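You operate a simulated robot arm through the tools that you are given. There is no shell and no other tool.

The job below is to be done with a simulated robot arm. You get a single attempt, and the scene is never put back.

TASK
Put things in order on the packing bench. At the end: the white funnel stands where the yellow pad stood; the white pot is on the grey plastic tray; the yellow pad stands on top of the yellow card (marked "LEVEL"); the black resin bottle (marked "SAND") from the packing bench is on the beige carton; whatever was shut is shut again. Leave all else as you found it, and nothing knocked over. Set down upright: pot, resin bottle.

It is judged by the outcome, as a careful person would: the job done as asked, and still so three seconds after it is handed in. It fails if anything else is knocked over, pushed out of place, dropped, spilled or broken.

THE ROBOT
A 7-joint arm with a two-finger gripper, fixed in place. Base frame: the origin is on the floor under the middle of its stand, x ahead of it, y to its left, z up; the work surface is at about z = 0.9. Readings come in m, rad, newtons and seconds.
With the tool pointing down near the work surface it reaches from about 0.34 to 0.72 m from the base axis. Its first joint turns from -1.152 to 1.152 rad. Payload 2.45 kg.
The tool frame sits at the grasp point between the pads (the TCP): z along the fingers, y along the line on which they close. The tips reach 0.026 m beyond it. The gripper opens to 0.096 m; its body begins 0.069 m behind the TCP.
Orientation is that of the tool frame in the base frame, as a unit quaternion [x, y, z, w]. With the fingers straight down and closing along the base's y, the tool's x points along the base's -x, its y along +y and its z along -z.

THE INTERFACE
- The arm moves only by the tool jog_arm. Its argument "moves" is text: rows parted by semicolons, each of 7 numbers parted by spaces: the opening, from 0 (shut) to 1 (fully open), then the shift along the tool's x, y, z in m, then the turn, a rotation vector about the tool's x, y, z in rad. In form: grip x y z ax ay az; .... A call has 1 to 20 rows; each row shifts and turns the commanded pose from where the row before left it, along the tool's axes as they then stand. A row lasts 0.2 s, in which the tool goes at most 0.05 m and 0.15 rad; a call with a longer step from one row to the next is refused whole, and so is a gripper value outside its range. Where a pose cannot be reached the arm comes as near as it can. A force on the tool above 40 N (or 10 N above the force at the start of the call, whichever is more), or a blocked arm, ends the call early, and 0.2 s more pass. The fingers move at their own pace (about 0.05 m/s each) and stop on an object; they squeeze with about 32 N. The grip force told is the motor's: it shows also when the fingers shut on nothing. Time passes only in rows, and 0.2 s behind the last, so rows that do not move let the fingers close. It gives the time, the measured TCP pose, the force on the tool (base axes), the opening and the grip force at its end, in the units of the frame above (readings bear some noise), with the torque about the TCP (base axes, N m) and any sound that the robot's microphone picked up, and new pictures: "pictures" is both (left out), scene, wrist or none.
- Cameras (640 x 400 px; columns grow to the right, rows downward): "scene" is fixed at [0.1793, -0.4081, 1.4197]; the picture's right is [0.61, -0.79, 0.00], its down [-0.49, -0.38, -0.78] and it looks along [0.62, 0.48, -0.62] (base axes); focal length 222 px, centre (320, 200). "wrist" rides on the gripper at [0.082, 0.003, -0.098] in the tool frame; the picture's right is [-0.04, 1.00, 0.00], its down [-0.73, -0.03, -0.68] and it looks along [-0.68, -0.03, 0.73] (tool axes); focal length 256 px, centre (320, 200).
- probe_pixels(camera, pixels): for up to 12 pixels [column, row] of the newest picture of that camera ("zoom" is the newest enlarged one), the place [x, y, z] in the base frame of the surface seen there, good to about 0.002 m. The clock stands still meanwhile.
- close_up(camera, box): a new picture of the part [left, top, right, bottom] of that camera's present view, enlarged. The clock stands still meanwhile.
- job_done(): hands the job in; it is judged then, once.

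Open the gripper and draw the arm clear of the work before you hand the job in, unless the task says otherwise.

The tools are called after ">>>" as a command line: name --argument value ..., lists and objects as JSON in quotes. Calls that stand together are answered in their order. jog_arm: Moves the arm, as the interface text tells. Its arguments: {"type":"object","properties":{"moves":{"type":"string"},"pictures":{"type":"string","enum":["both","scene","wrist","none"]}},"required":["moves"]} The other tools are called the same way: probe_pixels (camera, pixels) gives the place of the surface under pixels of a picture; close_up (camera, box) takes an enlarged picture of a part of a camera's view; job_done () hands the job in.

At the start:

```text
clock: 0.0
tool_pos: [0.4284, -0.01, 1.2947]
ee_rot: [0.0, 1.0, -0.001, -0.001]
ft_force: [0.6, 0.2, 0.6]
ft_torque: [0.03, 0.01, -0.02]
finger_gap: 0.0958
finger_force: 0.0
```

scene: 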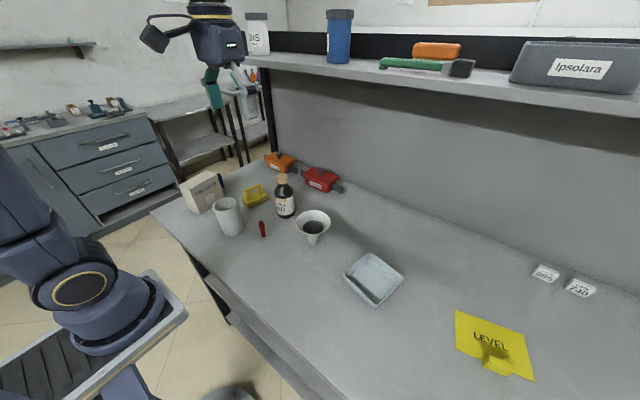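
wrist: 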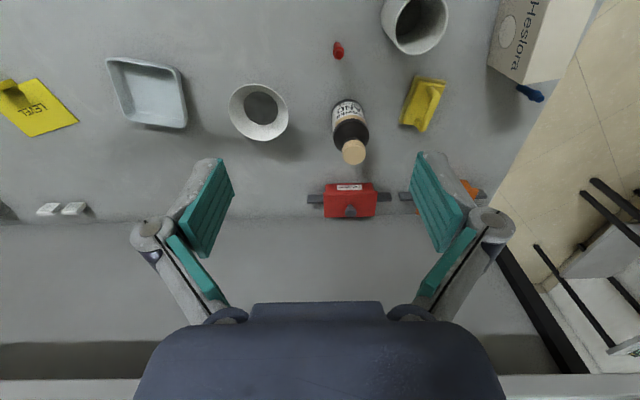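

I start by looking closely at the objects on the bench: the cluster at scene columns 180-340, rows 150-240, and the yellow card around (495,345).

>>> close_up --camera "scene" --box '[170, 140, 350, 252]'

>>> close_up --camera "scene" --box '[430, 250, 610, 390]'

>>> close_up --camera "wrist" --box '[310, 0, 630, 200]'

>>> close_up --camera "wrist" --box '[0, 30, 320, 230]'

```text
3.56 times, centred on (260, 196) of scene
```

zoom: 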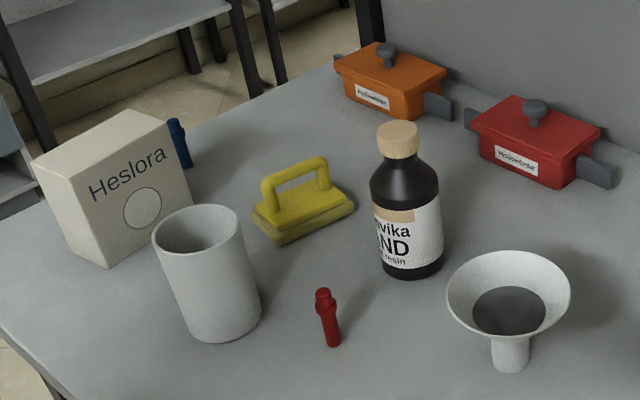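

```text
2.86 times, centred on (520, 320) of scene
```

zoom: 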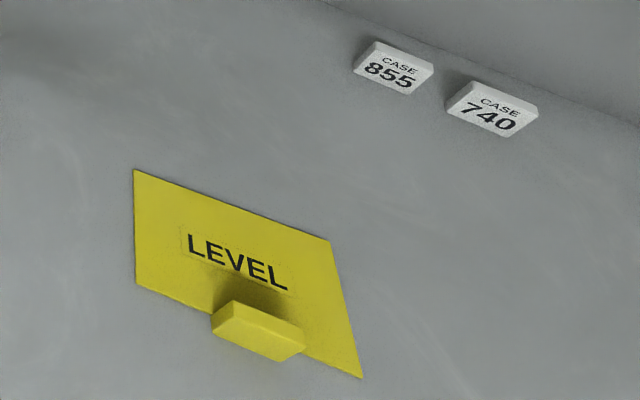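

```text
2.00 times, centred on (470, 100) of wrist
```

zoom: 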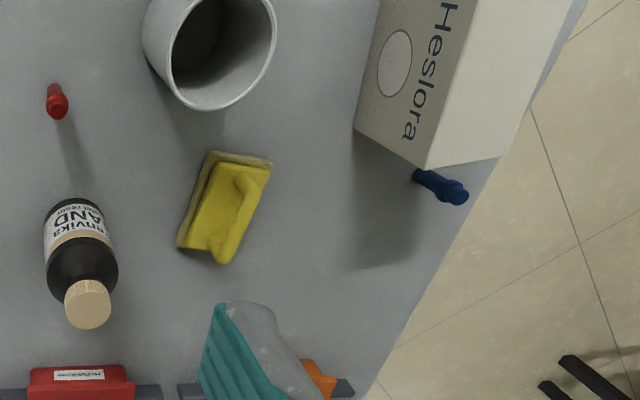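

```text
2.00 times, centred on (160, 130) of wrist
```

zoom: 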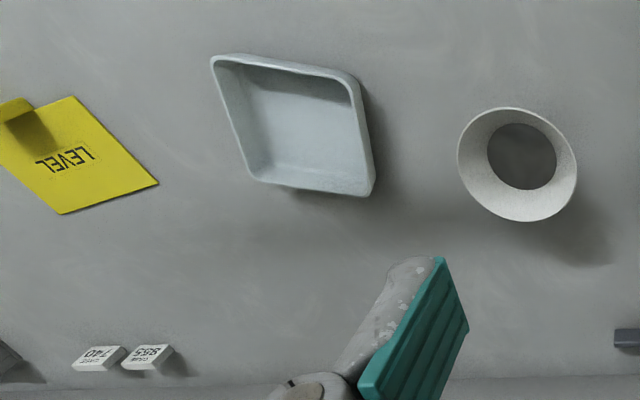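

The pad with a handle is at zoom region near scene (255,195), and there is a small yellow block on the card's near edge at scene (503,365). I probe key points in the scene picture to get dimensions.

>>> probe_pixels --camera "scene" --pixels '[[456, 310], [523, 345], [533, 381], [457, 347], [500, 355], [495, 352], [510, 374], [490, 340], [503, 365], [492, 366], [514, 362], [480, 320]]'

>>> probe_pixels --camera "wrist" --pixels '[[338, 50], [349, 110], [353, 152], [258, 105], [258, 135], [235, 90], [285, 125], [258, 86], [415, 15], [400, 45], [425, 105], [440, 95]]'

>>> close_up --camera "scene" --box '[445, 300, 545, 390]'

```text
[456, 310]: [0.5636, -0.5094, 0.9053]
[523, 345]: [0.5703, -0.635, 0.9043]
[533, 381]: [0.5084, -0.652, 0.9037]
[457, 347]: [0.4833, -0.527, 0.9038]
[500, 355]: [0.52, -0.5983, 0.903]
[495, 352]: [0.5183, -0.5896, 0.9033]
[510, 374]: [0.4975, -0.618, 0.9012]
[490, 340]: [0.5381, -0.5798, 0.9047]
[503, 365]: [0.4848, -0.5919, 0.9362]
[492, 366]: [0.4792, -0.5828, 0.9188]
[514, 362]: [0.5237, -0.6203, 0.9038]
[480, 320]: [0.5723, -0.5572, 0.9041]
```

```text
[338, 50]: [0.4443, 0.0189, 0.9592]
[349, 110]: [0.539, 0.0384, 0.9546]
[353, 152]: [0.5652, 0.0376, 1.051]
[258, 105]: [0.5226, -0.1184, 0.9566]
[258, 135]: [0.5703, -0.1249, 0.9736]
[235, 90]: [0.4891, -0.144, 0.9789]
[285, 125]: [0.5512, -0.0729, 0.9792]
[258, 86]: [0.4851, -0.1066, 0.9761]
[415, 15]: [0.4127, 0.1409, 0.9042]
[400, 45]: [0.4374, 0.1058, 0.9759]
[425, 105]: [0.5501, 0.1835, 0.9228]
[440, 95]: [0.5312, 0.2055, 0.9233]
```

```text
4.44 times, centred on (495, 345) of scene
```

zoom: 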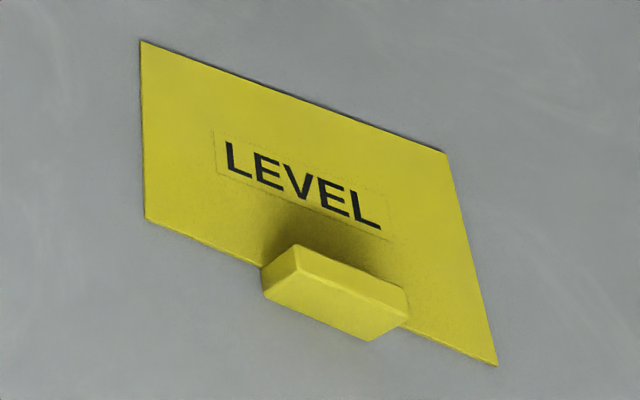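

The card with a yellow block at its near edge; I probe the zoom picture for its corners and block faces.

>>> probe_pixels --camera "zoom" --pixels '[[144, 45], [441, 157], [491, 360], [151, 215], [255, 255], [300, 250], [402, 291], [345, 275], [268, 285], [365, 335], [402, 318], [315, 300]]'

>>> close_up --camera "scene" --box '[230, 165, 290, 225]'

```text
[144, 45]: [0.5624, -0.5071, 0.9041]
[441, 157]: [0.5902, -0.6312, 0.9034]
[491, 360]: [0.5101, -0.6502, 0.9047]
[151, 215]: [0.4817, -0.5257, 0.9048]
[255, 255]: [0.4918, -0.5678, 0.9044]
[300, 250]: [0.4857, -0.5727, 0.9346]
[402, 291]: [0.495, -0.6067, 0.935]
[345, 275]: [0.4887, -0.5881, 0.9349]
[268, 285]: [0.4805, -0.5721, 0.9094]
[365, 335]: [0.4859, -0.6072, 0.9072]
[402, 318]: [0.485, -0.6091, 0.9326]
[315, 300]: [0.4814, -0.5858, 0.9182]
```

```text
6.67 times, centred on (260, 195) of scene
```

zoom: 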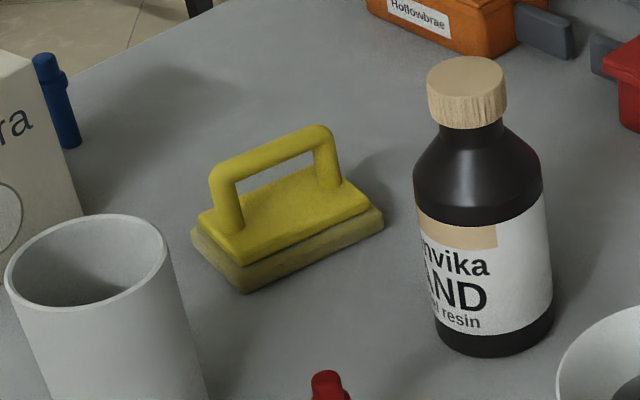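

The pad shows a handle arch at zoom (215-340,130-220) over a plate and sponge base. I probe its corners and the handle, and the pad's surroundings.

>>> probe_pixels --camera "zoom" --pixels '[[225, 170], [320, 132], [270, 150], [197, 238], [243, 290], [382, 225], [240, 260], [372, 203], [200, 218], [230, 220], [328, 180], [280, 205]]'

>>> probe_pixels --camera "scene" --pixels '[[212, 208], [219, 200], [229, 197], [242, 203], [228, 205], [222, 235], [240, 232], [181, 188], [207, 172], [222, 180], [200, 213], [222, 200]]'

>>> probe_pixels --camera "wrist" --pixels '[[404, 123], [427, 131], [409, 78], [445, 82], [430, 85], [418, 120], [435, 110], [440, 87], [405, 100], [410, 115], [428, 100], [445, 85]]'

```text
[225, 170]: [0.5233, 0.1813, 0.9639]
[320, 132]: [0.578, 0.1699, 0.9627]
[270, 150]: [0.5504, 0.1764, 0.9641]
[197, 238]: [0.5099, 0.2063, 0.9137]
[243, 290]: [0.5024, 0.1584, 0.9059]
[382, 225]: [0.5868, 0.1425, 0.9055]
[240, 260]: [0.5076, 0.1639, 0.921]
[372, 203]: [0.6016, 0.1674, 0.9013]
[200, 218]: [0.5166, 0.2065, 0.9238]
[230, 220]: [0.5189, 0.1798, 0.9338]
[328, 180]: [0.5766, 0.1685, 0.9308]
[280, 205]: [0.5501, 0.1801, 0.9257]
```

```text
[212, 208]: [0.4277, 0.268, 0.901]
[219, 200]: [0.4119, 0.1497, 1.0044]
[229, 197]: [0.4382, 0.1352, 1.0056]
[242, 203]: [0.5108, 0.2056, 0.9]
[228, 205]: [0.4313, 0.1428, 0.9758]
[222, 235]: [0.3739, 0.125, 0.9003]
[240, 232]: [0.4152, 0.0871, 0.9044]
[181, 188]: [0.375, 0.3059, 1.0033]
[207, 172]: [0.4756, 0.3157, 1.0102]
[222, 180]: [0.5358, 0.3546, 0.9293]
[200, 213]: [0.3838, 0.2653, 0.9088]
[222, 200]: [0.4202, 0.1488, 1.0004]
```

```text
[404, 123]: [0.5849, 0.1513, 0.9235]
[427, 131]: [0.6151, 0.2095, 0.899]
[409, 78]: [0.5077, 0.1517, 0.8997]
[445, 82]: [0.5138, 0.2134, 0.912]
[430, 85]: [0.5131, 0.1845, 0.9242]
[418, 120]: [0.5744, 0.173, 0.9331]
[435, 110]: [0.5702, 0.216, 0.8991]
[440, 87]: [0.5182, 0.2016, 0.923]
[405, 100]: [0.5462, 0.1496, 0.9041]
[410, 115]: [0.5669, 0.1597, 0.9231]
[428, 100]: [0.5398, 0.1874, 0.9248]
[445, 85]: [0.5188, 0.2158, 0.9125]
```

The pad measures about 0.087 x 0.053 m with its handle top near z=0.966, centred near (0.549, 0.176). Now I look closer at the tray, funnel, pot and carton.

>>> close_up --camera "scene" --box '[330, 240, 420, 315]'

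>>> probe_pixels --camera "zoom" --pixels '[[97, 168], [272, 62], [500, 205], [325, 365], [300, 100], [320, 200], [400, 200], [200, 180], [320, 300], [250, 250], [300, 375], [115, 210]]'

>>> close_up --camera "scene" --box '[280, 195, 345, 250]'

```text
5.33 times, centred on (375, 278) of scene
```

zoom: 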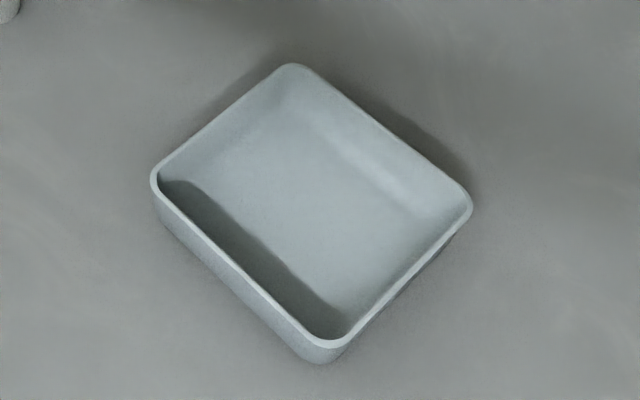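

```text
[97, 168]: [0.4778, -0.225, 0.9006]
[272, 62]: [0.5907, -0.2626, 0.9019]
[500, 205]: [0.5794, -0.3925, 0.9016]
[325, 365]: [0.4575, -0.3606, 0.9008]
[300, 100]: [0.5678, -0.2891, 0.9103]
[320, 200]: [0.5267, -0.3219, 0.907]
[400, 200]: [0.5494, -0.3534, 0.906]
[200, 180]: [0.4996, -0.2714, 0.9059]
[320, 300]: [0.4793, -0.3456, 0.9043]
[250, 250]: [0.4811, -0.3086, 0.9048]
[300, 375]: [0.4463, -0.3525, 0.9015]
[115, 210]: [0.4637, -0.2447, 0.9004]
```

```text
7.27 times, centred on (312, 222) of scene
```

zoom: 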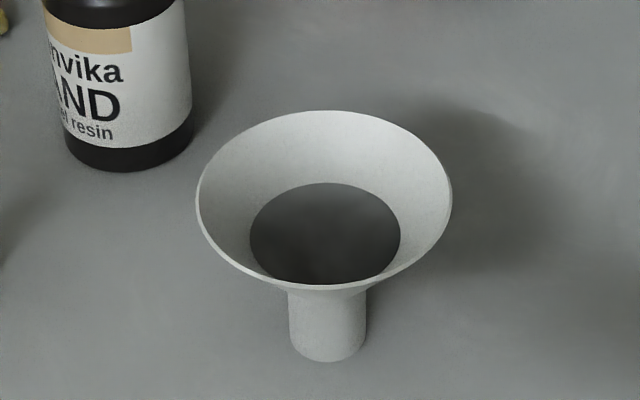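

The funnel shows a dark inner disc at zoom (325,235) and spout at (328,330). I probe rim, disc and spout.

>>> probe_pixels --camera "zoom" --pixels '[[199, 200], [449, 200], [325, 113], [325, 284], [325, 235], [270, 235], [380, 235], [290, 330], [328, 358], [364, 330], [328, 320], [325, 190]]'

>>> close_up --camera "wrist" --box '[215, 70, 305, 150]'

>>> probe_pixels --camera "zoom" --pixels '[[200, 120], [260, 60], [320, 47], [460, 200], [330, 340], [420, 110], [190, 200], [330, 130], [320, 250], [260, 160], [400, 200], [320, 190]]'

```text
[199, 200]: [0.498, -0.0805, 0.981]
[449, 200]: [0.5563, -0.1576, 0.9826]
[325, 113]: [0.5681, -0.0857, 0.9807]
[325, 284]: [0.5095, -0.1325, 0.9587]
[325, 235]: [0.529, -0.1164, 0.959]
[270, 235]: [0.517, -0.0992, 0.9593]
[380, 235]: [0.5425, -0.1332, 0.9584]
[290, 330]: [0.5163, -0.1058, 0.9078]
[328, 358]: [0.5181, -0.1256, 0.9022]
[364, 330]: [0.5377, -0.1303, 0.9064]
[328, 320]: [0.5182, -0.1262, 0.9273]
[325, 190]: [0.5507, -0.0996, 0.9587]
```

```text
5.00 times, centred on (260, 110) of wrist
```

zoom: 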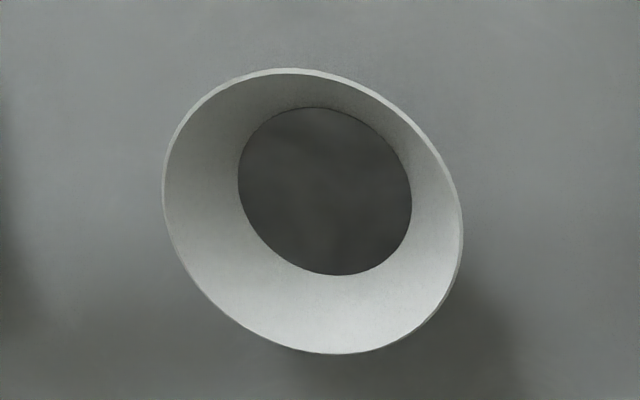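

```text
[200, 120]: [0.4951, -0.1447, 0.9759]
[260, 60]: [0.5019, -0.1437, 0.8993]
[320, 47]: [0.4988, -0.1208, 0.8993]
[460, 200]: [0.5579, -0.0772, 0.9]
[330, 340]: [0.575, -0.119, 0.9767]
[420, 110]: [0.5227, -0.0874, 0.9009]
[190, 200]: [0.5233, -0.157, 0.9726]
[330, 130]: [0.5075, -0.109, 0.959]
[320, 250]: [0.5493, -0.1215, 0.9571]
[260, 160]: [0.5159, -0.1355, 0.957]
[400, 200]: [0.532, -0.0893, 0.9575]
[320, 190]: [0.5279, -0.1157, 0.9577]
```

The funnel's rim is about 0.097 m wide at z=0.982 with a dark fill disc at z=0.958, so I'll pinch its wall and keep it level. Now the pot and carton in detail.

>>> close_up --camera "scene" --box '[175, 165, 255, 240]'

>>> close_up --camera "wrist" --box '[370, 0, 610, 140]'

```text
5.33 times, centred on (215, 202) of scene
```

zoom: 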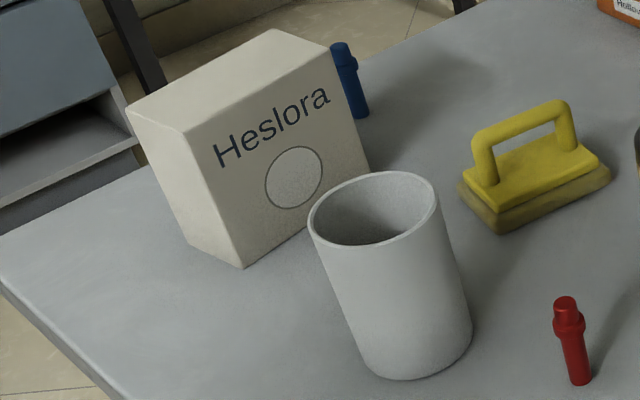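

```text
2.67 times, centred on (490, 70) of wrist
```

zoom: 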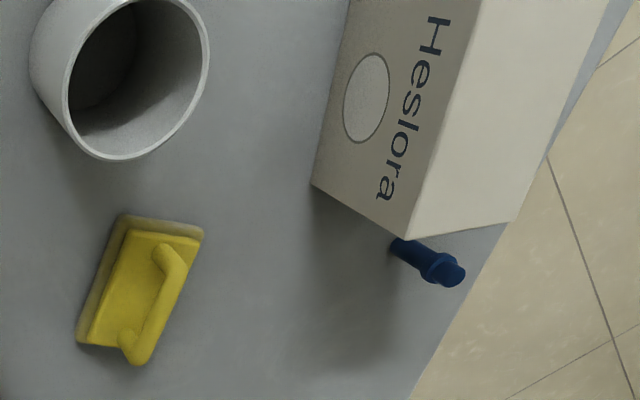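

I probe the carton's top face and the pot's rim in the newest zoom (wrist).

>>> probe_pixels --camera "zoom" --pixels '[[410, 234], [508, 220], [468, 5], [602, 5], [500, 120], [70, 90], [207, 70], [110, 157], [185, 130], [110, 60], [160, 90], [90, 110]]'

>>> close_up --camera "scene" --box '[175, 165, 255, 240]'

>>> probe_pixels --camera "zoom" --pixels '[[130, 112], [276, 34], [190, 128], [327, 46], [240, 265], [310, 215], [433, 215], [370, 175], [365, 248], [440, 290], [385, 376], [470, 335]]'

```text
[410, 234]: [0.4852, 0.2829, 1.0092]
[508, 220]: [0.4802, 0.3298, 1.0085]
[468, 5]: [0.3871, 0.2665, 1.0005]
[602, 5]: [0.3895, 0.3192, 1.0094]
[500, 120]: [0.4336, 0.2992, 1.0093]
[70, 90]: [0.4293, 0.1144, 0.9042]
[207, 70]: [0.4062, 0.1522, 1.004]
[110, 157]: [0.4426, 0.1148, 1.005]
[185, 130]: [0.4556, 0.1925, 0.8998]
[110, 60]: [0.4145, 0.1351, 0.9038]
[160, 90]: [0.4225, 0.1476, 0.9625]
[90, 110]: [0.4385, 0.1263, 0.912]
```

```text
5.33 times, centred on (215, 202) of scene
```

zoom: 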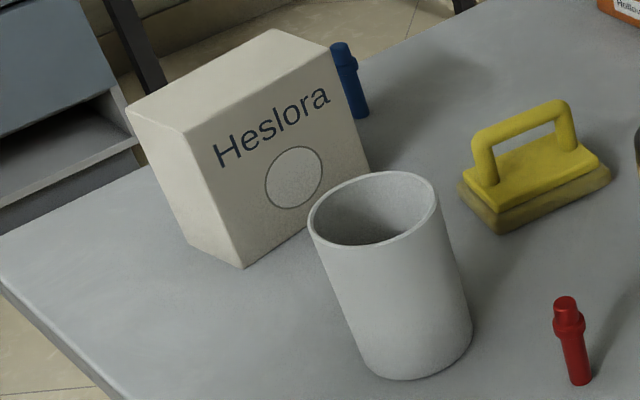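

```text
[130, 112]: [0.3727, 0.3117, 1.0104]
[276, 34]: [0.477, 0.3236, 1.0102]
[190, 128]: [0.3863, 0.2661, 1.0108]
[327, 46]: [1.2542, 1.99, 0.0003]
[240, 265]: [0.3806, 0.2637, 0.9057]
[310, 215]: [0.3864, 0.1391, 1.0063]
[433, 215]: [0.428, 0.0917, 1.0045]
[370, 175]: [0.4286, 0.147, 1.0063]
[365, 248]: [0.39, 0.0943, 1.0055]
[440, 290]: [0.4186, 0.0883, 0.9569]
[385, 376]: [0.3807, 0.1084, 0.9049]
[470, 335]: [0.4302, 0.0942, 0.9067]
```

The carton's top is about 0.102 x 0.048 m centred near (0.431, 0.297) at z≈1.01, and the pot is about 0.07 m wide near (0.408, 0.119). Next I measure the bottle, tray rim and shelf.

>>> close_up --camera "scene" --box '[255, 165, 315, 225]'

>>> probe_pixels --camera "scene" --pixels '[[348, 273], [374, 253], [403, 280], [376, 304], [245, 63], [330, 74], [450, 82], [600, 110], [260, 120], [262, 222], [263, 234], [350, 190]]'

```text
6.67 times, centred on (285, 195) of scene
```

zoom: 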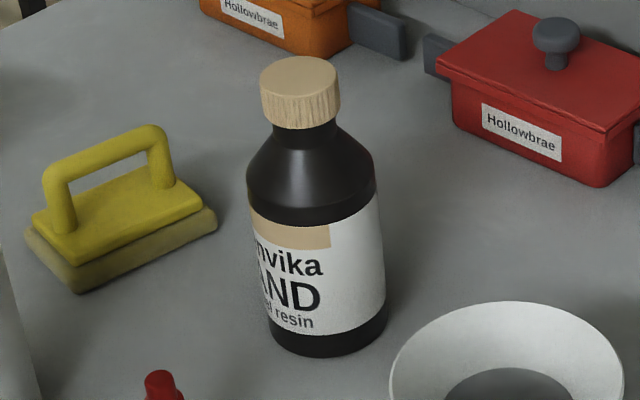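

```text
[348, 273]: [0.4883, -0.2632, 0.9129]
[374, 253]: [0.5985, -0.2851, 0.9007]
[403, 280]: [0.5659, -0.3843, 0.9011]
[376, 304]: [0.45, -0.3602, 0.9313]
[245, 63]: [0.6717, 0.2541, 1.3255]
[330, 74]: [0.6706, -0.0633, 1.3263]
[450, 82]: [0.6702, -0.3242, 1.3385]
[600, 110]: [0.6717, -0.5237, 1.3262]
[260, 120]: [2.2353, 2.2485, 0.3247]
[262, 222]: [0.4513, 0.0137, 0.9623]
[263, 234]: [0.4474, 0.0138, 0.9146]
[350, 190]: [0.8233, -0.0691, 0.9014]
```

The shelf's front edge is at x=0.672, z≈1.33. I probe the bottle in the zoom and the tray rim.

>>> probe_pixels --camera "zoom" --pixels '[[300, 75], [264, 80], [338, 80], [300, 120], [248, 190], [374, 190], [310, 190], [262, 260], [380, 260], [325, 350], [280, 340], [300, 220]]'

>>> close_up --camera "wrist" --box '[90, 40, 210, 140]'

```text
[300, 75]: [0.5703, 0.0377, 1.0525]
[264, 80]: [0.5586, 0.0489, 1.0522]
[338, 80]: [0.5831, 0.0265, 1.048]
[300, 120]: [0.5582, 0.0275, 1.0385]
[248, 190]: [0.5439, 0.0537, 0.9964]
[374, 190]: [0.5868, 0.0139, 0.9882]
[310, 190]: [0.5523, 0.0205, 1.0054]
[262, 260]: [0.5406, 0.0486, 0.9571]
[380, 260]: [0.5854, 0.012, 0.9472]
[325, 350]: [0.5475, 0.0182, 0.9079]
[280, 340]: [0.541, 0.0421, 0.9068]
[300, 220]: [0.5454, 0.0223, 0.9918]
```

```text
4.00 times, centred on (150, 90) of wrist
```

zoom: 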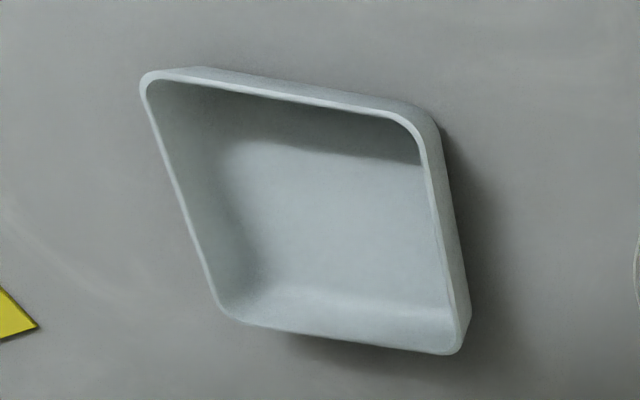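

The bottle is centred near (0.5705, 0.0375) with a 0.06 m body whose cylinder runs up to z≈0.995. Now I probe the tray rim corners and floor in the wrist zoom.

>>> probe_pixels --camera "zoom" --pixels '[[150, 76], [408, 114], [455, 350], [220, 305], [280, 90], [440, 230], [340, 340], [180, 200], [300, 200], [250, 250], [400, 180], [390, 280]]'

```text
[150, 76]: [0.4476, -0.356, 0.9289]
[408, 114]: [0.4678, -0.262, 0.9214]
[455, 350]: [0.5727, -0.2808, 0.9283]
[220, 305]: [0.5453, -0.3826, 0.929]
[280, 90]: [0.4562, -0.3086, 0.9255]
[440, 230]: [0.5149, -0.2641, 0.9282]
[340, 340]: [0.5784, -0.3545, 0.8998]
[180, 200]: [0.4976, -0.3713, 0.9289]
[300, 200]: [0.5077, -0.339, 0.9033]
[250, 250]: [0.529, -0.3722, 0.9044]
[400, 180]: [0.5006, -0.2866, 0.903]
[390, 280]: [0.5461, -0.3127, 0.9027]
```

The tray floor is at z=0.903 with centre near (0.510, -0.320) and rim z=0.929. I begin with the pot: move to above it with the gripper open.

>>> jog_arm --moves "1 0.0033 0.0215 0.0275 0 0 0; 1 0.0033 0.0215 0.0275 0 0 0; 1 0.0033 0.0215 0.0275 0 0 0; 1 0.0033 0.0215 0.0275 0 0 0; 1 0.0033 0.0215 0.0275 0 0 0; 1 0.0034 0.0215 0.0272 0 0 0; 1 0 0 0 0 0 0"

```text
clock: 1.6
tool_pos: [0.4083, 0.122, 1.1304]
ee_rot: [0.0, 1.0, 0.0, 0.0]
ft_force: [-0.9, -0.6, 0.0]
ft_torque: [0.02, -0.02, 0.0]
finger_gap: 0.0962
finger_force: 0.0
```

scene: 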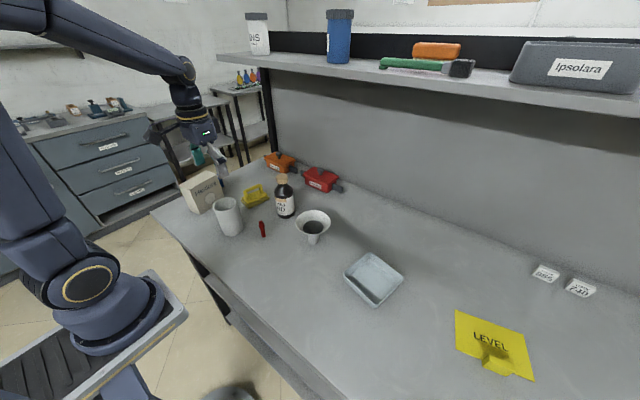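
wrist: 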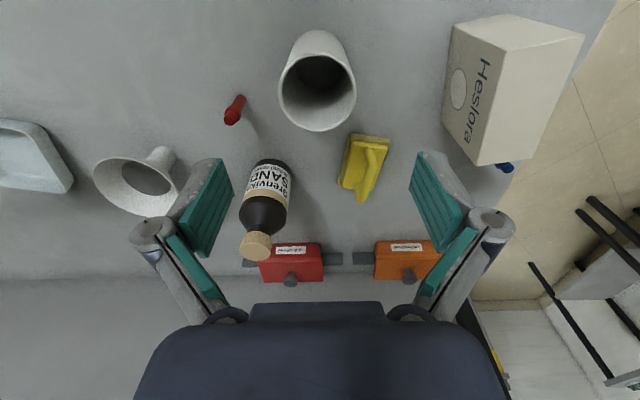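

The pot is at wrist (318,85), its rim ellipse spanning columns 279-357. I probe the rim from this closer view to refine its centre.

>>> close_up --camera "wrist" --box '[265, 20, 375, 140]'

>>> probe_pixels --camera "wrist" --pixels '[[281, 90], [355, 90], [318, 129], [318, 56], [290, 66], [346, 66], [292, 117], [344, 117], [318, 85], [443, 155], [475, 164], [355, 200]]'

```text
3.33 times, centred on (320, 80) of wrist
```

zoom: 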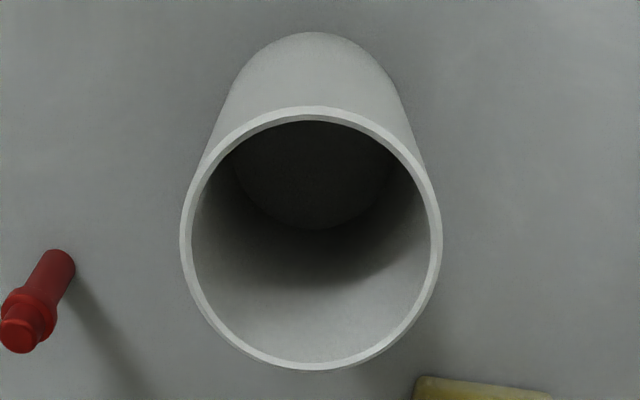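

```text
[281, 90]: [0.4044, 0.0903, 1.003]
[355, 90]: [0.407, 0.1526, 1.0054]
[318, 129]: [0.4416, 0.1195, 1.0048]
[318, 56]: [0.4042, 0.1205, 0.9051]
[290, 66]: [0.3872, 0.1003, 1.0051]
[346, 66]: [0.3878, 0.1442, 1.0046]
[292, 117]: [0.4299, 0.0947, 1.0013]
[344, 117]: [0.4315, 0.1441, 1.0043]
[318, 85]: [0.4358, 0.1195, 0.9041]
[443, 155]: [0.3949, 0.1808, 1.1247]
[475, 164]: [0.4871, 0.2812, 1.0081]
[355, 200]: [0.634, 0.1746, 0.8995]
```

The pot centre is at about (0.409, 0.121) and the tool is at (0.408, 0.122), so I descend straight 0.150 m and close.

>>> jog_arm --moves "1 0 0 0.03 0 0 0; 1 0 0 0.03 0 0 0; 1 0 0 0.03 0 0 0; 1 0 0 0.03 0 0 0; 1 0 0 0.02 0 0 0; 1 0 0 0.01 0 0 0; 1 0 0 0 0 0 0"

```text
clock: 3.2
tool_pos: [0.4063, 0.1222, 0.981]
ee_rot: [-0.001, 1.0, 0.0, 0.0]
ft_force: [0.1, 0.6, 0.3]
ft_torque: [0.0, -0.03, 0.03]
finger_gap: 0.0959
finger_force: 0.0
```

scene: 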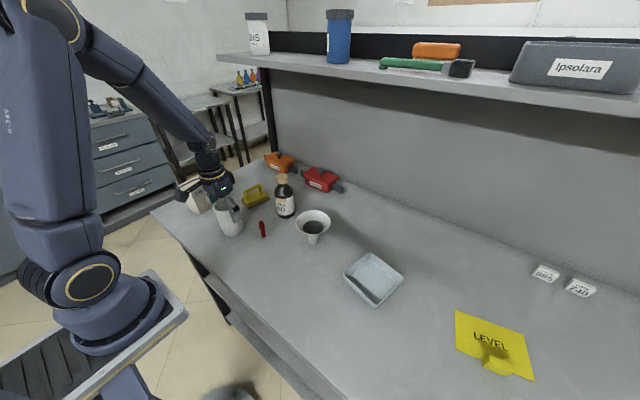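
wrist: 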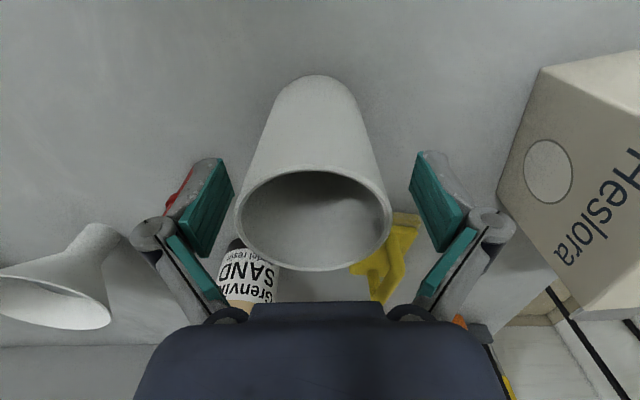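

The pot is centred between the pads (rim at columns 236-392). I close the gripper.

>>> jog_arm --moves "0 0 0 0 0 0 0; 0 0 0 0 0 0 0; 0 0 0 0 0 0 0; 0 0 0 0 0 0 0; 0 0 0 0 0 0 0" --pictures "wrist"

```text
clock: 4.4
tool_pos: [0.4078, 0.1231, 0.9796]
ee_rot: [0.0, 1.0, 0.001, 0.0]
ft_force: [-0.8, 0.3, 4.2]
ft_torque: [-0.05, 0.04, 0.01]
finger_gap: 0.0651
finger_force: 32.2
```

wrist: 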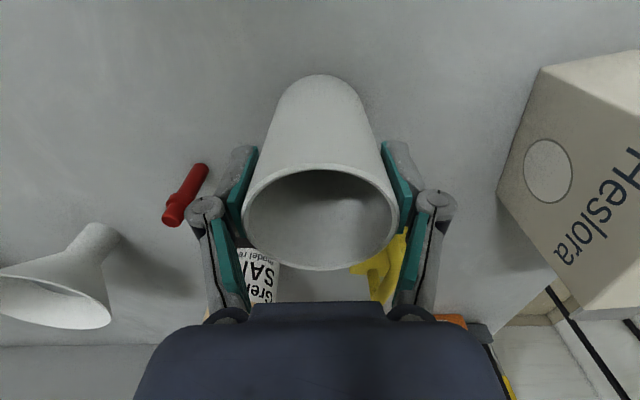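

The pot is held (gap 0.065, force 32 N). I lift it 0.13 m and carry it over toward the tray centre.

>>> jog_arm --moves "0 0 0 -0.015 0 0 0; 0 0 0 -0.03 0 0 0; 0 0 0 -0.035 0 0 0; 0 0 0 -0.03 0 0 0; 0 0 0 -0.02 0 0 0; 0 -0.004 -0.018 0 0 0 0; 0 -0.008 -0.035 0 0 0 0; 0 -0.0095 -0.0410 0 0 0 0; 0 -0.0095 -0.0410 0 0 0 0; 0 -0.0095 -0.0410 0 0 0 0; 0 -0.0095 -0.0410 0 0 0 0; 0 -0.0095 -0.0410 0 0 0 0; 0 -0.0095 -0.0410 0 0 0 0; 0 -0.0095 -0.0410 0 0 0 0; 0 -0.0095 -0.0410 0 0 0 0; 0 -0.0085 -0.0380 0 0 0 0; 0 -0.005 -0.022 0 0 0 0; 0 0 0 0 0 0 0"

```text
clock: 8.2
tool_pos: [0.5096, -0.3167, 1.1094]
ee_rot: [0.0, 1.0, 0.0, 0.0]
ft_force: [0.8, -0.3, -0.9]
ft_torque: [-0.01, 0.02, 0.05]
finger_gap: 0.0
finger_force: 28.4
```

scene: 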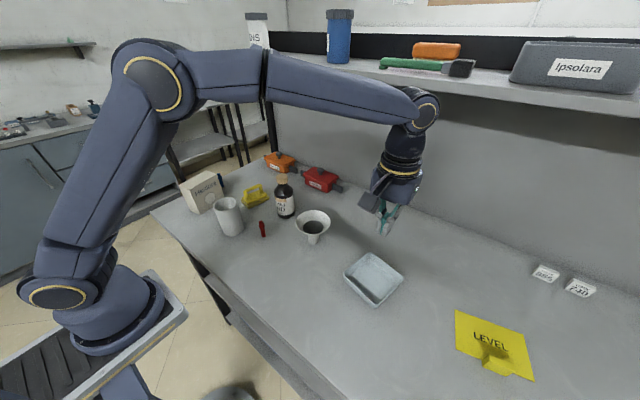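
wrist: 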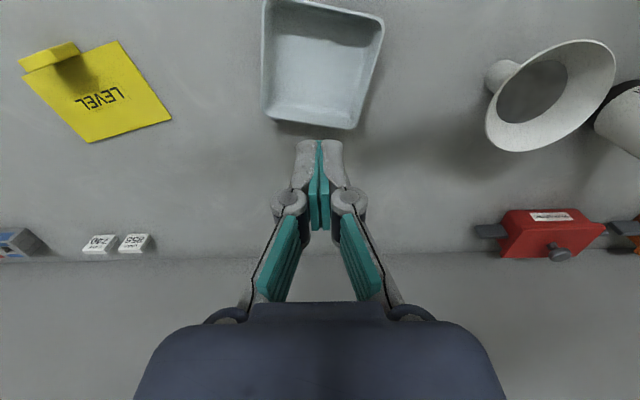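

The gap reads 0.0: the pot slipped out of the grip and still appears at scene (228,215). I check its state before a second try.

>>> close_up --camera "scene" --box '[175, 165, 255, 240]'

>>> probe_pixels --camera "zoom" --pixels '[[310, 215], [433, 215], [370, 175], [365, 248], [440, 290], [385, 376], [470, 335], [370, 310], [350, 200], [400, 225]]'

```text
5.33 times, centred on (215, 202) of scene
```

zoom: 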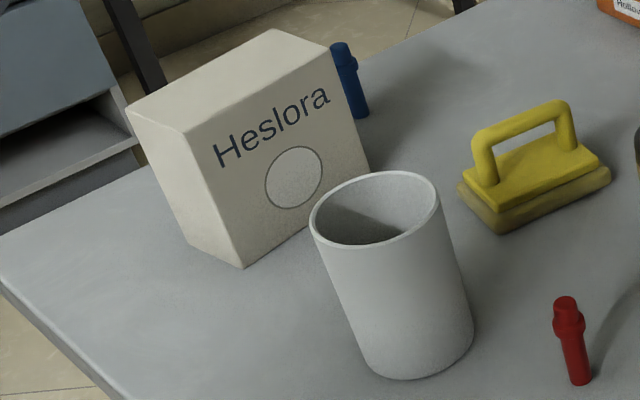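

```text
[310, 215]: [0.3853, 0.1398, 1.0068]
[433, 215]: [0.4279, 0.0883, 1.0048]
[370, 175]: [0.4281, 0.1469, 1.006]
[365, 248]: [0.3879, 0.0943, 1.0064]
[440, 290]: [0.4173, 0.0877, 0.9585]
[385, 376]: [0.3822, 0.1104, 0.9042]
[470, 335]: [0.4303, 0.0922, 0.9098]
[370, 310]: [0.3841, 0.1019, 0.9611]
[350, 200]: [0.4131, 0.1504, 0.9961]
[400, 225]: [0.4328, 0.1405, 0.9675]
```

The pot is upright and unmoved at about (0.409, 0.119). I go back above it with the gripper open for a deeper, slower grasp.

>>> jog_arm --moves "1 0.004 0.018 0 0 0 0; 1 0.008 0.035 0 0 0 0; 1 0.0095 0.0410 0 0 0 0; 1 0.0095 0.0410 0 0 0 0; 1 0.0095 0.0410 0 0 0 0; 1 0.0095 0.0410 0 0 0 0; 1 0.0095 0.0410 0 0 0 0; 1 0.0095 0.0410 0 0 0 0; 1 0.0095 0.0410 0 0 0 0; 1 0.0095 0.0410 0 0 0 0; 1 0.0085 0.0370 0 0 0 0; 1 0.004 0.02 0 0 0 0; 1 0 0 0 0 0 0" --pictures "wrist"

```text
clock: 11.0
tool_pos: [0.4094, 0.1178, 1.1116]
ee_rot: [0.002, 1.0, 0.0, 0.0]
ft_force: [0.3, 0.5, 0.7]
ft_torque: [0.01, 0.03, -0.01]
finger_gap: 0.096
finger_force: 0.2
```

wrist: 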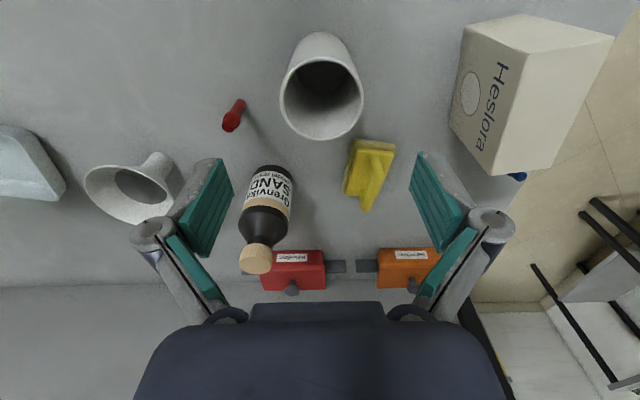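

The pot sits centred at wrist (322,85). I descend 0.163 m to TCP z≈0.948 and then close.

>>> jog_arm --moves "1 0 0.001 0.03 0 0 0; 1 0 0.001 0.03 0 0 0; 1 0 0 0.03 0 0 0; 1 0 0 0.03 0 0 0; 1 0 0 0.025 0 0 0; 1 0 0 0.018 0 0 0; 1 0 0 0 0 0 0; 0 0 0 0 0 0 0; 0 0 0 0 0 0 0; 0 0 0 0 0 0 0; 0 0 0 0 0 0 0; 0 0 0 0 0 0 0" --pictures "wrist"

```text
clock: 12.5
tool_pos: [0.4126, 0.121, 0.9476]
ee_rot: [0.0, 1.0, 0.001, 0.005]
ft_force: [-1.5, -1.1, 10.7]
ft_torque: [0.01, -0.1, 0.03]
finger_gap: 0.0962
finger_force: 0.1
stopped in row 7: the force on the tool passed its limit at 53 N (the readings are from after the stop); the commanded pose is now the measured one
```

wrist: 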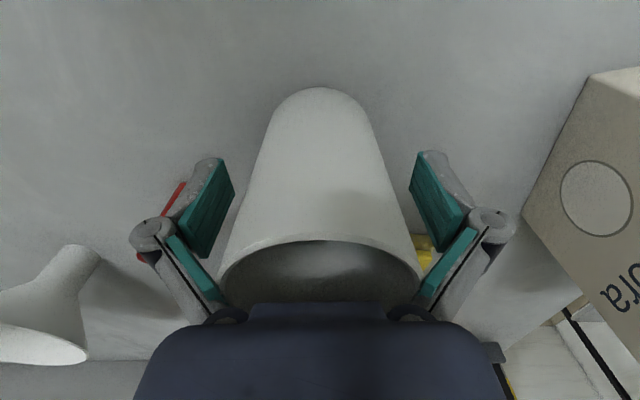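

The gripper body pressed on the pot's rim at TCP z=0.9476. I back off 0.010 m upward.

>>> jog_arm --moves "1 0 0 -0.005 0 0 0; 1 0 0 -0.006 0 0 0; 1 0 0 0 0 0 0" --pictures "both"

```text
clock: 13.3
tool_pos: [0.4119, 0.1197, 0.9586]
ee_rot: [0.001, 1.0, 0.001, 0.004]
ft_force: [0.2, 1.4, 0.0]
ft_torque: [-0.02, 0.0, 0.01]
finger_gap: 0.096
finger_force: 0.1
```

scene: 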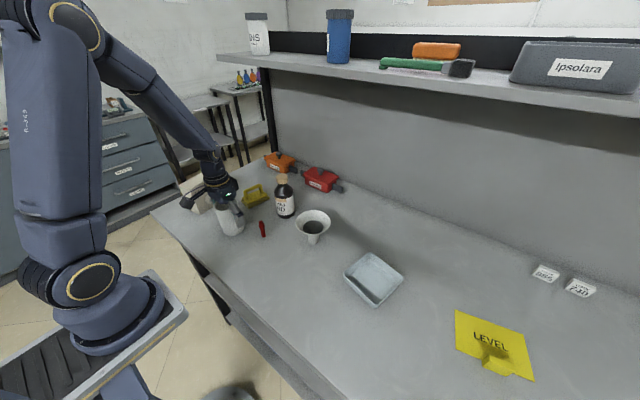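
wrist: 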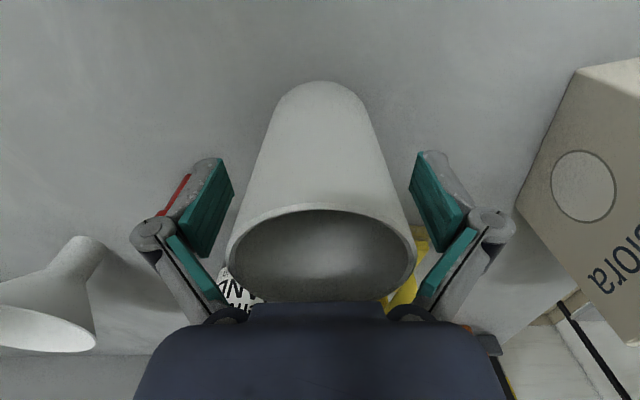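

The pressure is gone (0 N) and the pot is centred between the pads. I correct the tiny tilt and close on it here.

>>> jog_arm --moves "1 0 0 0 0 0.008 0; 0 0 0 0 0 0 0; 0 0 0 0 0 0 0; 0 0 0 0 0 0 0; 0 0 0 0 0 0 0; 0 0 0 0 0 0 0; 0 0 0 0 0 0 0" --pictures "wrist"

```text
clock: 14.9
tool_pos: [0.4119, 0.1205, 0.9596]
ee_rot: [-0.001, 1.0, 0.002, 0.001]
ft_force: [-2.9, -1.1, 27.2]
ft_torque: [-0.02, 0.18, 0.04]
finger_gap: 0.071
finger_force: 31.8
```

wrist: 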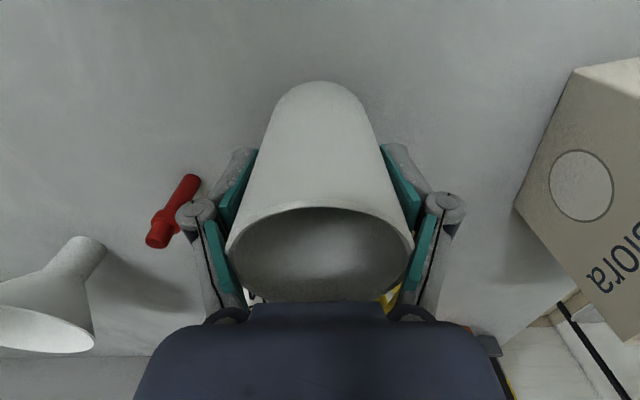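

Closing pushes up 27 N with gap 0.071, so the rim is fouling the rear knuckles rather than sitting in the pads. I open and raise so only the distal pads grip (TCP z≈0.994), then close again.

>>> jog_arm --moves "1 0 0 0 0 0 0; 1 0 0 0 0 0 0; 1 0 0 0 0 0 0; 1 0 0 -0.01 0 0 0; 1 0 0 -0.015 0 0 0; 1 0 0 -0.01 0 0 0; 1 0.003 0 0 0 0 0; 1 0 0 0 0 0 0; 0 0 0 0 0 0 0; 0 0 0 0 0 0 0; 0 0 0 0 0 0 0; 0 0 0 0 0 0 0; 0 0 0 0 0 0 0" --pictures "wrist"

```text
clock: 17.7
tool_pos: [0.4099, 0.1198, 0.9923]
ee_rot: [-0.001, 1.0, 0.001, -0.001]
ft_force: [-0.9, -0.3, 7.0]
ft_torque: [-0.08, 0.11, 0.02]
finger_gap: 0.0627
finger_force: 31.8
```

wrist: 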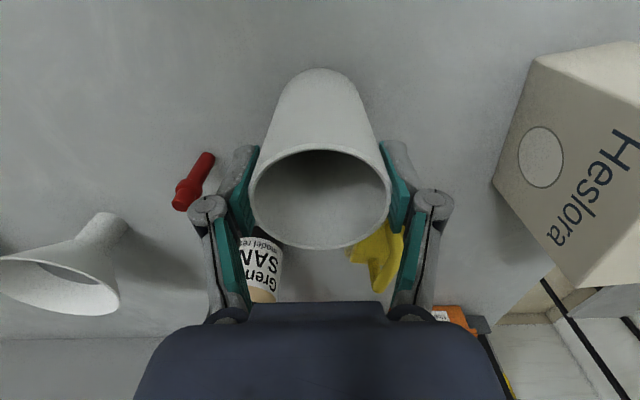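

Gap is now 0.0627 with 7 N upward. I want to know the pot's taper, so I probe its sides in the wrist view at (265,160), (378,160), (275,110), (362,110) and so on.

>>> close_up --camera "wrist" --box '[180, 50, 460, 260]'

>>> probe_pixels --camera "wrist" --pixels '[[279, 105], [361, 105], [285, 90], [356, 90], [271, 135], [370, 135], [322, 72], [322, 100], [322, 145], [252, 195], [390, 195], [322, 247]]'

```text
1.90 times, centred on (320, 155) of wrist
```

zoom: 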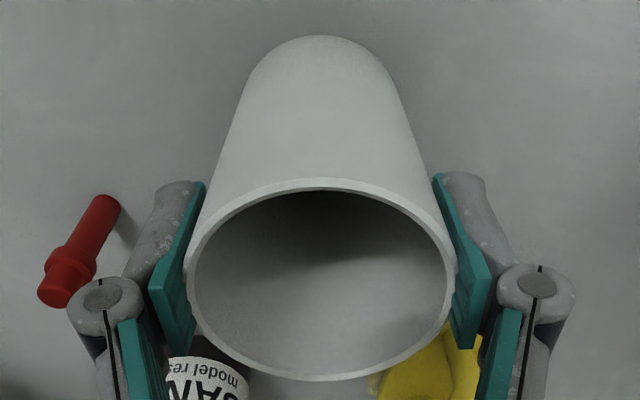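

```text
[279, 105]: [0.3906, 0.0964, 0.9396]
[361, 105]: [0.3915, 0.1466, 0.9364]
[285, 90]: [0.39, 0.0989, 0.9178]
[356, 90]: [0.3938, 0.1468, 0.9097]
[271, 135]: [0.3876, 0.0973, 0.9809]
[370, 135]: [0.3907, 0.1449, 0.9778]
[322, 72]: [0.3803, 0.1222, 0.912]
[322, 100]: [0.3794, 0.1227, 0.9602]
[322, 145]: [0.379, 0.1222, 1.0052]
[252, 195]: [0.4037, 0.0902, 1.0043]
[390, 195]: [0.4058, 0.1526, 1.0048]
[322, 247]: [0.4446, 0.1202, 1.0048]
```

The pot is practically a straight cylinder about 0.067 m wide, so I check whether the finger pads themselves splay by probing the pad surfaces in the zoom at (195,215), (178,320), (445,215), (468,320).

>>> probe_pixels --camera "zoom" --pixels '[[198, 200], [190, 225], [180, 260], [175, 300], [178, 335], [440, 195], [450, 225], [460, 260], [468, 300], [462, 335], [130, 340], [505, 340]]'

```text
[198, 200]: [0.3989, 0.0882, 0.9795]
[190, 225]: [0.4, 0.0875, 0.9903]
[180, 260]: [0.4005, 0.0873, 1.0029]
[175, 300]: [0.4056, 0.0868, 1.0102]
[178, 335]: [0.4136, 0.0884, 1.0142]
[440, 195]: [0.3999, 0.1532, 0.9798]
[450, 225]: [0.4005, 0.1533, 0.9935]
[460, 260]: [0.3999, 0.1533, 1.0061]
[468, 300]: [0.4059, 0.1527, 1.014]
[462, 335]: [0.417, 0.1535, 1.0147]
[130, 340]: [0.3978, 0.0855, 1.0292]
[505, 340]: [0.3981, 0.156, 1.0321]
```

The pads are parallel (y≈0.0875 and 0.1533), so the grip is good here. I lift slowly in small steps and watch gap and force.

>>> jog_arm --moves "0 0 0 -0.003 0 0 0; 0 0 0 -0.003 0 0 0; 0 0 0 -0.004 0 0 0; 0 0 0 0 0 0 0" --pictures "wrist"

```text
clock: 18.7
tool_pos: [0.4091, 0.1195, 1.0021]
ee_rot: [0.0, 1.0, 0.001, 0.0]
ft_force: [-1.0, -0.1, -1.3]
ft_torque: [0.0, 0.04, 0.02]
finger_gap: 0.0631
finger_force: 32.3
```

wrist: 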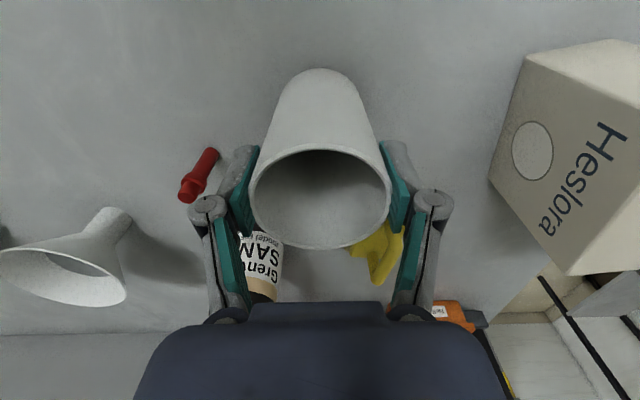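

The pot now rises with the gripper (same place in the wrist view, gap 0.063, only about 1-2 N). I keep lifting gently and check again.

>>> jog_arm --moves "0 0 0 -0.006 0 0 0; 0 0 0 -0.01 0 0 0; 0 0 0 -0.012 0 0 0; 0 0 0 -0.012 0 0 0; 0 0 0 -0.01 0 0 0; 0 0 0 -0.005 0 0 0; 0 0 0 0 0 0 0" --pictures "wrist"

```text
clock: 20.3
tool_pos: [0.4097, 0.1181, 1.059]
ee_rot: [0.0, 1.0, 0.002, 0.0]
ft_force: [-0.1, 0.0, -0.5]
ft_torque: [-0.03, -0.01, -0.04]
finger_gap: 0.0631
finger_force: 31.4
```

wrist: 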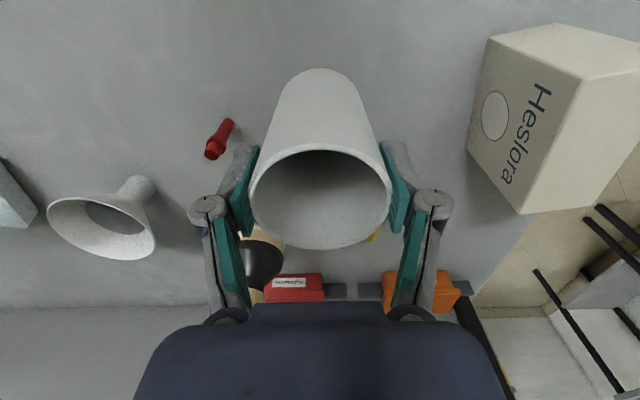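

The grip holds steady (gap 0.0631). I lift 0.05 m more and carry the pot at a gentler pace to above the tray.

>>> jog_arm --moves "0 0 0 -0.015 0 0 0; 0 0 0 -0.02 0 0 0; 0 0 0 -0.015 0 0 0; 0 -0.003 -0.014 0 0 0 0; 0 -0.0055 -0.025 0 0 0 0; 0 -0.0075 -0.033 0 0 0 0; 0 -0.0075 -0.033 0 0 0 0; 0 -0.0075 -0.033 0 0 0 0; 0 -0.0075 -0.033 0 0 0 0; 0 -0.0075 -0.033 0 0 0 0; 0 -0.0075 -0.033 0 0 0 0; 0 -0.0075 -0.033 0 0 0 0; 0 -0.0075 -0.033 0 0 0 0; 0 -0.0075 -0.033 0 0 0 0; 0 -0.0075 -0.033 0 0 0 0; 0 -0.0065 -0.029 0 0 0 0; 0 -0.005 -0.023 0 0 0 0; 0 -0.004 -0.018 0 0 0 0; 0 0 0 0 0 0 0"

```text
clock: 24.3
tool_pos: [0.5077, -0.3191, 1.1088]
ee_rot: [0.0, 1.0, 0.001, -0.001]
ft_force: [-0.3, -0.5, -0.6]
ft_torque: [-0.02, -0.05, 0.0]
finger_gap: 0.063
finger_force: 32.2
```

scene: 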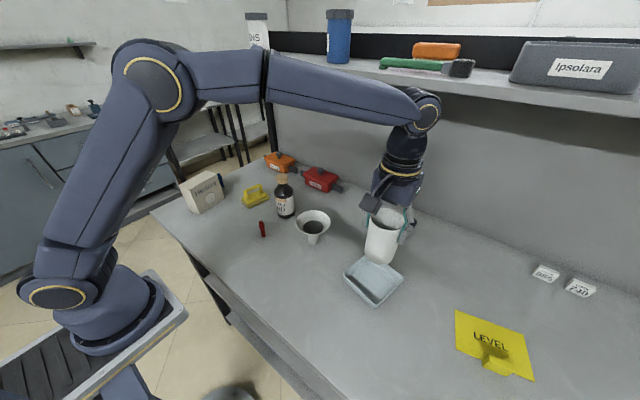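
wrist: 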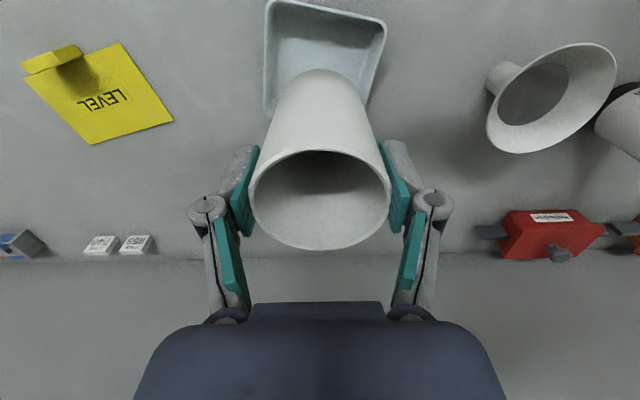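

The pot hangs over the tray (tray rim visible at wrist (268-386, 5-118)); its centre is over (0.510,-0.319). I lower it about 0.108 m to just above the tray floor.

>>> jog_arm --moves "0 0 0 0.015 0 0 0; 0 0 0 0.025 0 0 0; 0 0 0 0.025 0 0 0; 0 0 0 0.02 0 0 0; 0 0 0 0.015 0 0 0; 0 0 0 0.006 0 0 0; 0 0 0 0 0 0 0"

```text
clock: 25.9
tool_pos: [0.5075, -0.3199, 1.0]
ee_rot: [0.0, 1.0, 0.001, -0.001]
ft_force: [0.5, -0.9, -1.0]
ft_torque: [0.01, -0.02, 0.01]
finger_gap: 0.0628
finger_force: 31.6
```

scene: 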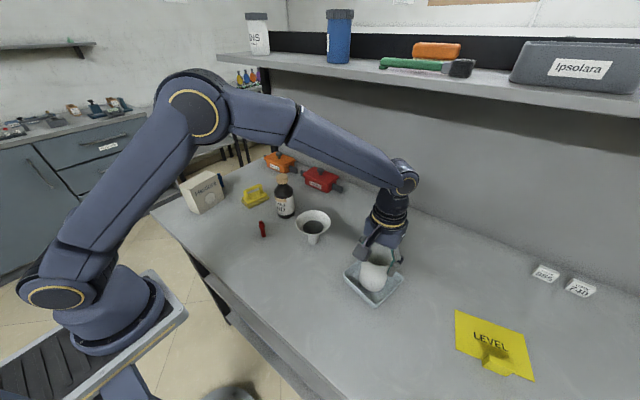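
wrist: 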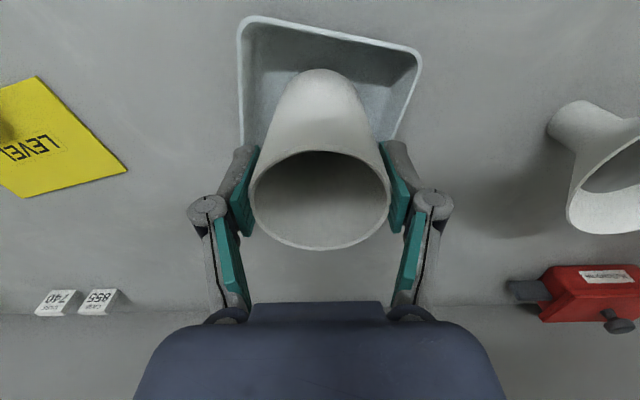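

The pot is inside the tray walls, a few mm above the floor. I lower in 1 mm steps and check for contact force.

>>> jog_arm --moves "0 0 0 0.001 0 0 0; 0 0 0 0.001 0 0 0; 0 0 0 0.001 0 0 0; 0 0 0 0.001 0 0 0; 0 0 0 0 0 0 0" --pictures "none"

>>> close_up --camera "scene" --box '[330, 220, 430, 315]'

```text
clock: 27.1
tool_pos: [0.5066, -0.3207, 0.9969]
ee_rot: [0.0, 1.0, 0.0, -0.001]
ft_force: [-0.2, 0.5, -0.4]
ft_torque: [-0.07, 0.0, 0.04]
finger_gap: 0.0628
finger_force: 32.3
```

```text
4.21 times, centred on (380, 268) of scene
```

zoom: 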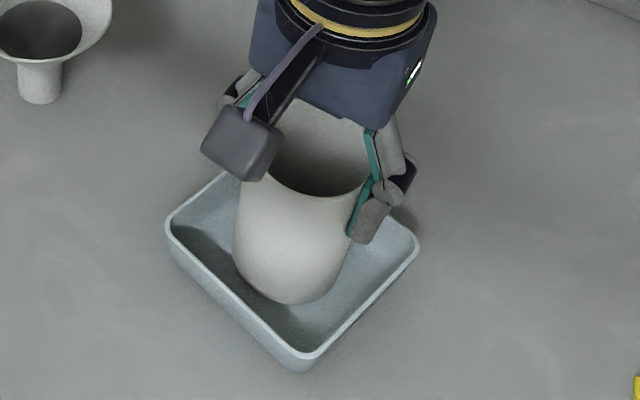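

No contact force yet at z=0.997. I go down another 2.5 mm in half-millimetre to millimetre steps.

>>> jog_arm --moves "0 0 0 0.001 0 0 0; 0 0 0 0.0008 0 0 0; 0 0 0 0.0007 0 0 0; 0 0 0 0 0 0 0" --pictures "none"

```text
clock: 28.1
tool_pos: [0.5076, -0.3189, 0.9957]
ee_rot: [0.0, 1.0, 0.0, 0.002]
ft_force: [1.0, -0.7, 18.6]
ft_torque: [-0.09, -0.07, 0.01]
finger_gap: 0.0632
finger_force: 32.1
```

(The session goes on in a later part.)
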